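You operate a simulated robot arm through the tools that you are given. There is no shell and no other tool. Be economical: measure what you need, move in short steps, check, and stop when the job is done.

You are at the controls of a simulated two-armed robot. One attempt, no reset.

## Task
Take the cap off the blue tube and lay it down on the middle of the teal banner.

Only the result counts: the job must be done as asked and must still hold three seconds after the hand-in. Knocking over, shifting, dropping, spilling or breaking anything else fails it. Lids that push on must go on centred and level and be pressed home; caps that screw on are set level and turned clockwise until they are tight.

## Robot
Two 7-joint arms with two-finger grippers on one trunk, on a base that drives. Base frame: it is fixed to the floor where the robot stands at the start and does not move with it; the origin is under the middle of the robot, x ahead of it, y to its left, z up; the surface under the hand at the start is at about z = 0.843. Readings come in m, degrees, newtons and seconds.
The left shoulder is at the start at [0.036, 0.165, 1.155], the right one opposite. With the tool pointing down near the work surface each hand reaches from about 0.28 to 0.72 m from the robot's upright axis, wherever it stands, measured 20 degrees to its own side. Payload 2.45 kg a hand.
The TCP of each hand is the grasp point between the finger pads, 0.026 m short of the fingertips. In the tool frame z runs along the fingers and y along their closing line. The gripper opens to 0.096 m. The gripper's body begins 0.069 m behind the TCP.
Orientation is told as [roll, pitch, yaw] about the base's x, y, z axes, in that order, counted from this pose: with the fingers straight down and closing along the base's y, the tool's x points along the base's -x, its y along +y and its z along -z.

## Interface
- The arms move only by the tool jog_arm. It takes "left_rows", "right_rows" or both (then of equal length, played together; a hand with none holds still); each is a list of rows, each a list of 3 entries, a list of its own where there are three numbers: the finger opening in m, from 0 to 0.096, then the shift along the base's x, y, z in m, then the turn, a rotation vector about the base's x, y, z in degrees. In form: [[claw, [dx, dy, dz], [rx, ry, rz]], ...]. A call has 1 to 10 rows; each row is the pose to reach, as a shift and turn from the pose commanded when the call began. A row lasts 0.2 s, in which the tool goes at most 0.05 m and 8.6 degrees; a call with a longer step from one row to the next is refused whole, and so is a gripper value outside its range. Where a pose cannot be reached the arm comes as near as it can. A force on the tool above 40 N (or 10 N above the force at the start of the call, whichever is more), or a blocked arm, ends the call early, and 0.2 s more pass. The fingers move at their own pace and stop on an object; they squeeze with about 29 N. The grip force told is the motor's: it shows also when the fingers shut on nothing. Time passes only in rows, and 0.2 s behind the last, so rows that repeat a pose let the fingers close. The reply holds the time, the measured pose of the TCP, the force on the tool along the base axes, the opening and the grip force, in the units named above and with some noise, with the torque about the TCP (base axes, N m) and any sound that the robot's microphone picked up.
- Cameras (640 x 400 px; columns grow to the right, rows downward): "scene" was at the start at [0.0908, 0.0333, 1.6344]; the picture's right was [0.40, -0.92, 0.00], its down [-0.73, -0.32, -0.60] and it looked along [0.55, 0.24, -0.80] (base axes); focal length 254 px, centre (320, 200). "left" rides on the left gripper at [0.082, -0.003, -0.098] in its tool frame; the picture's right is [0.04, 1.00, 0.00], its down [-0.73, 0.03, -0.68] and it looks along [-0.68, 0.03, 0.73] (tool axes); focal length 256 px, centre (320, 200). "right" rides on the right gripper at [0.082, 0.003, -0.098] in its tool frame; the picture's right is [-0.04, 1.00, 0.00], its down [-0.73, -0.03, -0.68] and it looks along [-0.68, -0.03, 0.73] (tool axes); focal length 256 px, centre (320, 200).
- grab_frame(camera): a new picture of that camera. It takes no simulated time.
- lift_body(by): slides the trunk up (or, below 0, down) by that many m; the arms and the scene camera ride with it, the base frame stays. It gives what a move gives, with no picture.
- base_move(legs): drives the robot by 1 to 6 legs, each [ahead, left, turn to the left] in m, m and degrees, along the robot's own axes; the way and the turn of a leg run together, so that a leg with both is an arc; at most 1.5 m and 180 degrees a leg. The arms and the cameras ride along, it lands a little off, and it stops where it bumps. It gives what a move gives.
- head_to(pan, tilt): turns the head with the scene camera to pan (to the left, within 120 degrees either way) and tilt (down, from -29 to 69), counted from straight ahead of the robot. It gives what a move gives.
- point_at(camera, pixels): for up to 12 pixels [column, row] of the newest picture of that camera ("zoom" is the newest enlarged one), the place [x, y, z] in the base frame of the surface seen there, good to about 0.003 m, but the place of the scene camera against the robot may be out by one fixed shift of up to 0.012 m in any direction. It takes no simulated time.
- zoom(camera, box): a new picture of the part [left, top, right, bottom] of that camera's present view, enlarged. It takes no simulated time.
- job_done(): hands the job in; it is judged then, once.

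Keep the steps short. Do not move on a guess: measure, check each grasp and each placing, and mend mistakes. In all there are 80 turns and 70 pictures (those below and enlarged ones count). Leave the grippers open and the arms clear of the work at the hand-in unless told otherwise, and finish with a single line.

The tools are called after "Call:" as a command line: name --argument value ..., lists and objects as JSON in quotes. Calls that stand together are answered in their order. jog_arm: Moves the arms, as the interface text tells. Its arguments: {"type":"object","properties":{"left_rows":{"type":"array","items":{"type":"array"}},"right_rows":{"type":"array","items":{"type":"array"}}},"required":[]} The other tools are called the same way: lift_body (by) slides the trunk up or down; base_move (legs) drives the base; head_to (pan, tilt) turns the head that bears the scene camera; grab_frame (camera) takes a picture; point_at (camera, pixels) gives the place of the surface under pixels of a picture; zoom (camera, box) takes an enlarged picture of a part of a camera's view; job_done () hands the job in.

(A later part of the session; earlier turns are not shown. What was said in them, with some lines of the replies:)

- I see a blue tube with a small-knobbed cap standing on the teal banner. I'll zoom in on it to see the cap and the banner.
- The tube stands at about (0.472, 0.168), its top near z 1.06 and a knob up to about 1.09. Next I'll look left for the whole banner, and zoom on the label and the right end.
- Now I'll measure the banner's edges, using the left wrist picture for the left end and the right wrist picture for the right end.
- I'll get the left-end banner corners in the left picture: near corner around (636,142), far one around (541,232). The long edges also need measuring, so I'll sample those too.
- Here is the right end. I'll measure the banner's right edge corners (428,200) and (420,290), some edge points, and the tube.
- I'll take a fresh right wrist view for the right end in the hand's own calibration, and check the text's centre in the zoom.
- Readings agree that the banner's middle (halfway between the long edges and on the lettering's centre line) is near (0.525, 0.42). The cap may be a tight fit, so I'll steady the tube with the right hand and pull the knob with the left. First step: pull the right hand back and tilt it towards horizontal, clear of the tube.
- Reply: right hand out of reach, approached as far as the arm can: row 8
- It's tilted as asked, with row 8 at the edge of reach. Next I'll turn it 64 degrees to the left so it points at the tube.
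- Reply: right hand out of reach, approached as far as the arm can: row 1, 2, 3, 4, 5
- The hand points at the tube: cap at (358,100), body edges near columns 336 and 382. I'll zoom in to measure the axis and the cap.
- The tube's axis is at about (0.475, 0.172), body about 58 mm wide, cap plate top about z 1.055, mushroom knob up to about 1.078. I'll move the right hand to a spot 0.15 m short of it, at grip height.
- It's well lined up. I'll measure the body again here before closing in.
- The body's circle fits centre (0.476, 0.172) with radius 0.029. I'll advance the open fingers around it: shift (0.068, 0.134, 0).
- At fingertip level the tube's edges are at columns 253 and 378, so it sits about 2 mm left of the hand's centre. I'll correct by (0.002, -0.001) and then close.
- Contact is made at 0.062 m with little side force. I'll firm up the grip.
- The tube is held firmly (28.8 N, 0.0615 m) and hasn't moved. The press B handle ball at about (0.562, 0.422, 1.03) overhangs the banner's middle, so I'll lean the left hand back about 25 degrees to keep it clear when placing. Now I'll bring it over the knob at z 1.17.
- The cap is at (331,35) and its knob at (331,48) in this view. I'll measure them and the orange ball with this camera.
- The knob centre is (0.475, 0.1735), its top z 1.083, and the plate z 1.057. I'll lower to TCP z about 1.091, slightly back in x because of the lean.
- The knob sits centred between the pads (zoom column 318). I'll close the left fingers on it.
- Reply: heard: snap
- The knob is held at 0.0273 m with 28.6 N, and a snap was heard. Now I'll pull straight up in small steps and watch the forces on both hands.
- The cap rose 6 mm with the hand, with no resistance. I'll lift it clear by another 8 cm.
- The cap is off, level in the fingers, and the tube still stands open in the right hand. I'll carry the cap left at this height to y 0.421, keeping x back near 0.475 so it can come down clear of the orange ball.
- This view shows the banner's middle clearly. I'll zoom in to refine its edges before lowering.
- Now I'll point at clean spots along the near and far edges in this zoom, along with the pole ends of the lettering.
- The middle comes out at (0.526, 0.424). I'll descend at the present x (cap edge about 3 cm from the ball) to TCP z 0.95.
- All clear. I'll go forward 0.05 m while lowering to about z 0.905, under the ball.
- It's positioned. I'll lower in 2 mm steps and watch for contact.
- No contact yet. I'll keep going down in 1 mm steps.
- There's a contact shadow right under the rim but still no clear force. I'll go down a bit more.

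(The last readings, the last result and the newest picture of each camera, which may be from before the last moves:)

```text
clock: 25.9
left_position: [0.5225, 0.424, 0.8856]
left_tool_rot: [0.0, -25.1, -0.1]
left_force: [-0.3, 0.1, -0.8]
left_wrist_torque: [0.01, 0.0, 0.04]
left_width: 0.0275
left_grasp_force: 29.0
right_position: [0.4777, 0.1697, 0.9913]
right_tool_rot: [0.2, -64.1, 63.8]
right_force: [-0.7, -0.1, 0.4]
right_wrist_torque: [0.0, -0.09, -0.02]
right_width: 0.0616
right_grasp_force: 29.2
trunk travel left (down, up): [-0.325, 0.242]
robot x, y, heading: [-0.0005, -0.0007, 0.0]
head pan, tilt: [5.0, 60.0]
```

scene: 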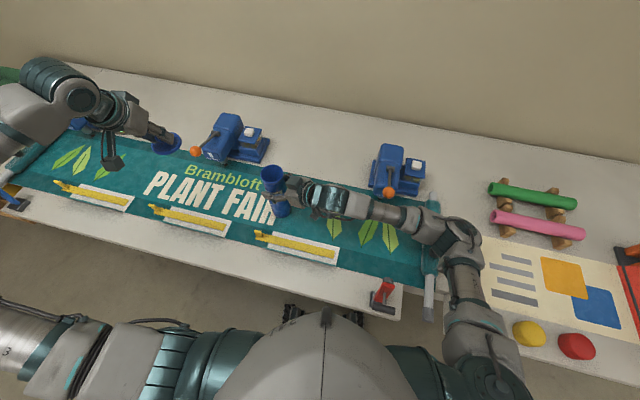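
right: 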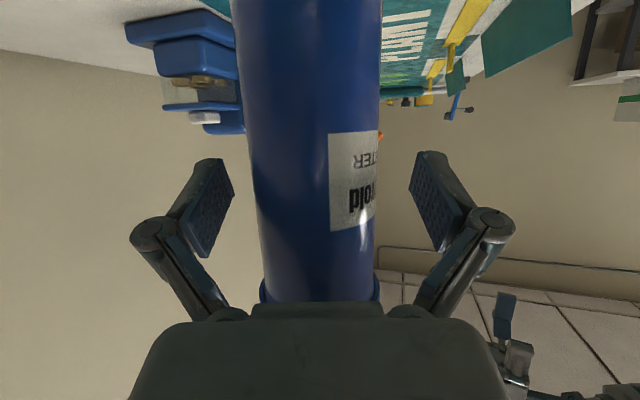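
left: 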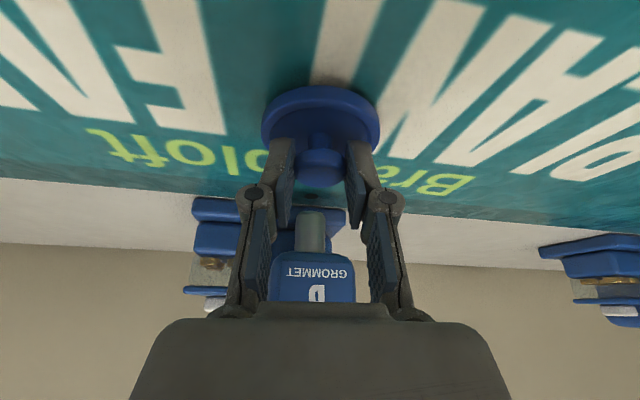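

Call:
jog_arm --left_rows '[[0.015, [0, 0, -0.001], [0, 0, 0]], [0.015, [0, 0, -0.002], [0, 0, 0]], [0.015, [0, 0, -0.002], [0, 0, 0]]]'

Call:
zoom --camera "left" --box '[240, 60, 400, 200]'

Call:
point_at --camera "zoom" --pixels '[[320, 90], [320, 62], [320, 115], [480, 200], [130, 170], [320, 165], [320, 330]]'

```text
clock: 26.7
left_position: [0.5213, 0.4247, 0.8836]
left_tool_rot: [0.0, -25.2, 0.0]
left_force: [-0.6, 0.9, 3.7]
left_wrist_torque: [0.01, -0.01, 0.02]
left_width: 0.0275
left_grasp_force: 29.2
right_position: [0.4775, 0.1704, 0.9915]
right_tool_rot: [0.1, -64.0, 64.0]
right_force: [1.1, 0.8, 0.3]
right_wrist_torque: [0.16, -0.2, -0.04]
right_width: 0.0616
right_grasp_force: 29.0
trunk travel left (down, up): [-0.325, 0.242]
robot x, y, heading: [-0.0014, -0.0019, 0.1]
head pan, tilt: [5.0, 60.0]
```

```text
2.86 times, centred on (320, 130) of left
```

zoom: 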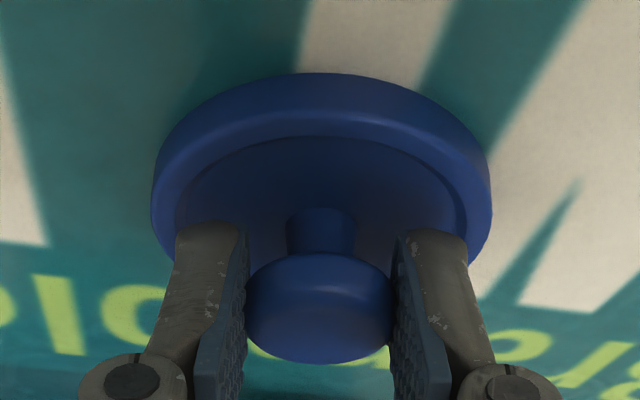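

```text
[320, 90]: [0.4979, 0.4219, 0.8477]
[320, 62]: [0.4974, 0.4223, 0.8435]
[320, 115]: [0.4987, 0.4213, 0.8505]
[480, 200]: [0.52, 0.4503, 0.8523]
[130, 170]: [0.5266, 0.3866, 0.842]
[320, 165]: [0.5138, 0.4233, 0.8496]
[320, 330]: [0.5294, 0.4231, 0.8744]
```

Contact: 3.7 N upward, and the rim sits on the banner (z about 0.844). I'll open the fingers, then back out along the tool axis.

Call:
jog_arm --left_rows '[[0.035, [0, 0, 0], [0, 0, 0]], [0.05, [0, 0, 0], [0, 0, 0]], [0.06, [0, 0, 0], [0, 0, 0]], [0.06, [0, 0, 0], [0, 0, 0]], [0.06, [-0.003, 0, 0.006], [0, 0, 0]], [0.06, [-0.008, 0, 0.018], [0, 0, 0]], [0.06, [-0.018, 0, 0.04], [0, 0, 0]]]'

Call:
grab_frame --camera "left"

```text
clock: 28.3
left_position: [0.5034, 0.4253, 0.9247]
left_tool_rot: [0.1, -25.1, 0.0]
left_force: [-0.5, -0.5, 0.9]
left_wrist_torque: [0.01, -0.02, 0.01]
left_width: 0.06
left_grasp_force: 0.0
right_position: [0.4777, 0.1701, 0.9918]
right_tool_rot: [0.1, -64.0, 64.0]
right_force: [-1.1, -1.4, 0.5]
right_wrist_torque: [-0.13, 0.08, 0.02]
right_width: 0.0618
right_grasp_force: 28.9
trunk travel left (down, up): [-0.325, 0.242]
robot x, y, heading: [0.0006, 0.0032, 0.1]
head pan, tilt: [5.0, 60.0]
```

```text
33 pictures are left
```

left: 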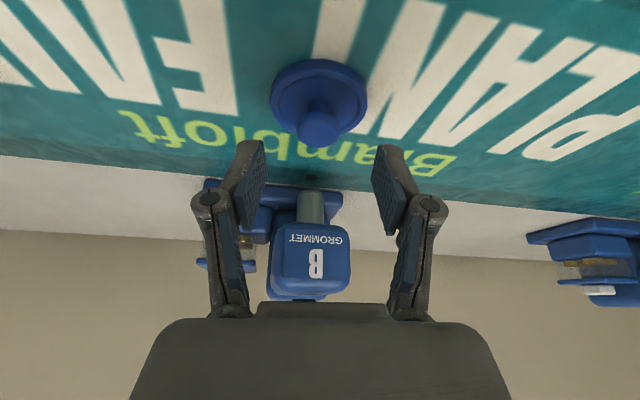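

The cap lies flat, knob up, on the banner. I'll back the left hand out and up, clear of the ball.

Call:
jog_arm --left_rows '[[0.06, [-0.015, 0, 0.03], [0, 0, 0]], [0.06, [-0.03, 0, 0.06], [0, 0, 0]], [0.06, [-0.045, 0, 0.095], [0, 0, 0]], [0.07, [-0.06, 0.01, 0.135], [0, 0, 0]], [0.08, [-0.08, 0.02, 0.175], [0, 0, 0]], [0.09, [-0.1, 0.03, 0.215], [0, 0, 0]], [0.096, [-0.12, 0.04, 0.255], [0, 0, 0]], [0.096, [-0.14, 0.05, 0.285], [0, 0, 0]]]'

Call:
grab_frame --camera "left"

Call:
grab_frame --camera "scene"

```text
clock: 30.1
left_position: [0.3631, 0.4782, 1.2124]
left_tool_rot: [0.0, -25.1, 0.0]
left_force: [-1.8, -0.7, 0.3]
left_wrist_torque: [-0.03, -0.02, -0.01]
left_width: 0.0958
left_grasp_force: 0.0
right_position: [0.4772, 0.1712, 0.9913]
right_tool_rot: [0.1, -64.0, 64.0]
right_force: [-1.1, -1.3, -0.5]
right_wrist_torque: [-0.16, 0.03, 0.0]
right_width: 0.0615
right_grasp_force: 28.6
trunk travel left (down, up): [-0.325, 0.242]
robot x, y, heading: [0.0022, 0.0024, -0.0]
head pan, tilt: [5.0, 60.0]
```

```text
32 pictures are left
```

left: 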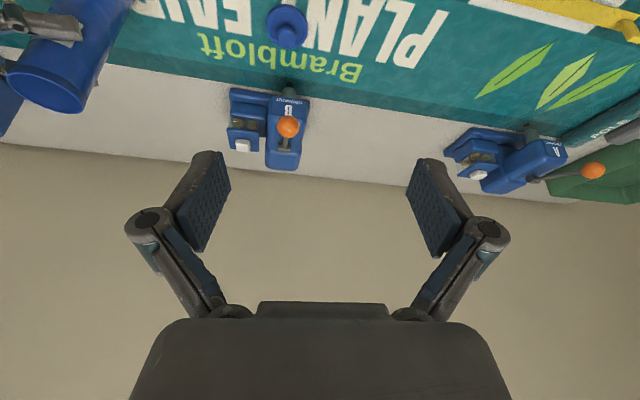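

```text
31 pictures are left
```

scene: 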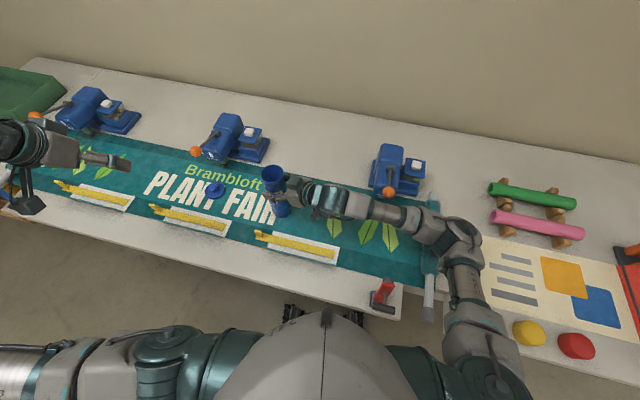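

The cap sits between "PLANT" and "FAIR", at the banner's middle. Now I'll release the tube gently and check that it stands before withdrawing.

Call:
jog_arm --right_rows '[[0.066, [0, 0, 0], [0, 0, 0]], [0.075, [0, 0, 0], [0, 0, 0]], [0.09, [0, 0, 0], [0, 0, 0]], [0.096, [0, 0, 0], [0, 0, 0]], [0.096, [0, 0, 0], [0, 0, 0]]]'

Call:
grab_frame --camera "right"

```text
clock: 31.3
left_position: [0.3635, 0.4773, 1.2117]
left_tool_rot: [0.0, -25.0, 0.0]
left_force: [-1.8, -0.1, -0.3]
left_wrist_torque: [-0.02, 0.01, -0.01]
left_width: 0.0958
left_grasp_force: 0.0
right_position: [0.4769, 0.1703, 0.9925]
right_tool_rot: [0.2, -64.1, 64.0]
right_force: [0.0, -0.2, -0.6]
right_wrist_torque: [0.0, -0.01, 0.01]
right_width: 0.096
right_grasp_force: 0.1
trunk travel left (down, up): [-0.325, 0.242]
robot x, y, heading: [-0.0011, 0.0047, 0.1]
head pan, tilt: [5.0, 60.0]
```

```text
30 pictures are left
```

right: 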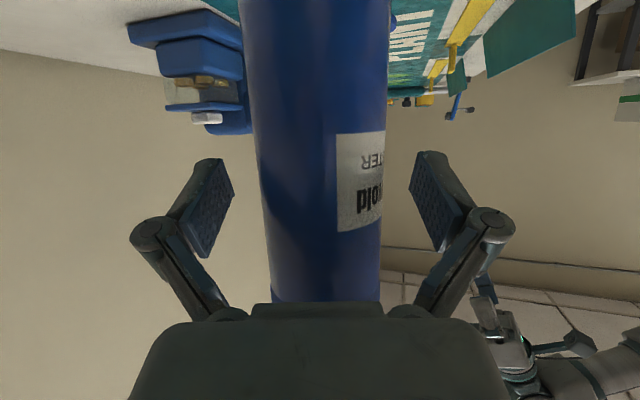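

The tube stands free between the open fingers. I'll withdraw the right hand straight back along its approach line.

Call:
jog_arm --right_rows '[[0.096, [-0.007, -0.014, 0], [0, 0, 0]], [0.096, [-0.018, -0.036, 0], [0, 0, 0]], [0.096, [-0.033, -0.067, 0], [0, 0, 0]], [0.096, [-0.048, -0.099, 0], [0, 0, 0]], [0.096, [-0.065, -0.134, 0.01], [0, 0, 0]], [0.096, [-0.065, -0.17, 0.03], [0, 0, 0]], [0.096, [-0.065, -0.205, 0.05], [0, 0, 0]]]'

Call:
grab_frame --camera "scene"

Call:
zoom --camera "scene" --box '[120, 120, 320, 270]'

Call:
point_at --camera "scene" --pixels '[[218, 185], [218, 192], [273, 175], [281, 213]]'

```text
clock: 32.9
left_position: [0.3627, 0.4764, 1.213]
left_tool_rot: [0.1, -25.1, 0.0]
left_force: [-0.5, -0.9, 0.3]
left_wrist_torque: [0.02, -0.03, -0.02]
left_width: 0.096
left_grasp_force: 0.0
right_position: [0.4121, -0.0353, 1.044]
right_tool_rot: [0.0, -64.2, 64.1]
right_force: [0.1, 0.2, -0.3]
right_wrist_torque: [-0.02, 0.01, -0.02]
right_width: 0.0959
right_grasp_force: 0.1
trunk travel left (down, up): [-0.325, 0.242]
robot x, y, heading: [0.0025, 0.0022, 0.3]
head pan, tilt: [5.0, 60.0]
```

```text
29 pictures are left
```

scene: 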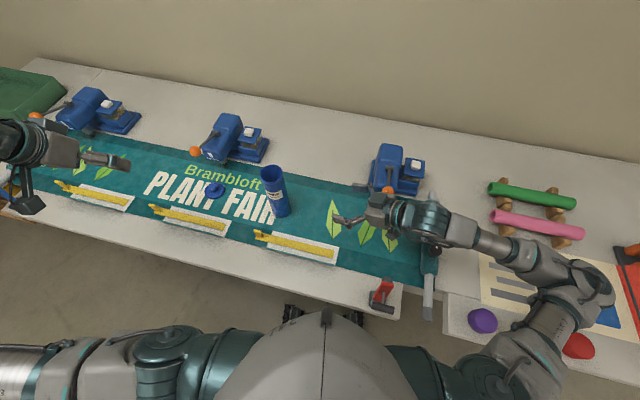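

```text
2.67 times, centred on (220, 195) of scene
```

zoom: 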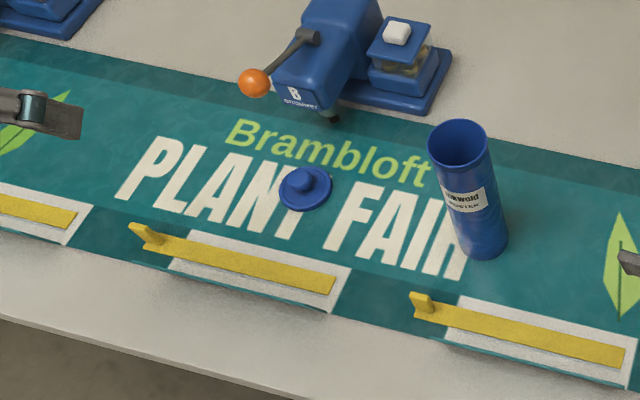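

```text
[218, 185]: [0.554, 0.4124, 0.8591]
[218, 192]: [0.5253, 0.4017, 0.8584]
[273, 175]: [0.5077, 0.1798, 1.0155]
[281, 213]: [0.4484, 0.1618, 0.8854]
```

The cap lies level, knob up, at the banner's middle. The tube stands where it was, nothing else has moved, and both hands are open and clear. I'll hand it in.

Call:
job_done

```text
The job is handed in.
```

The blue tube's cap is off and lies flat, knob up, on the middle of the teal banner; the tube still stands where it was.
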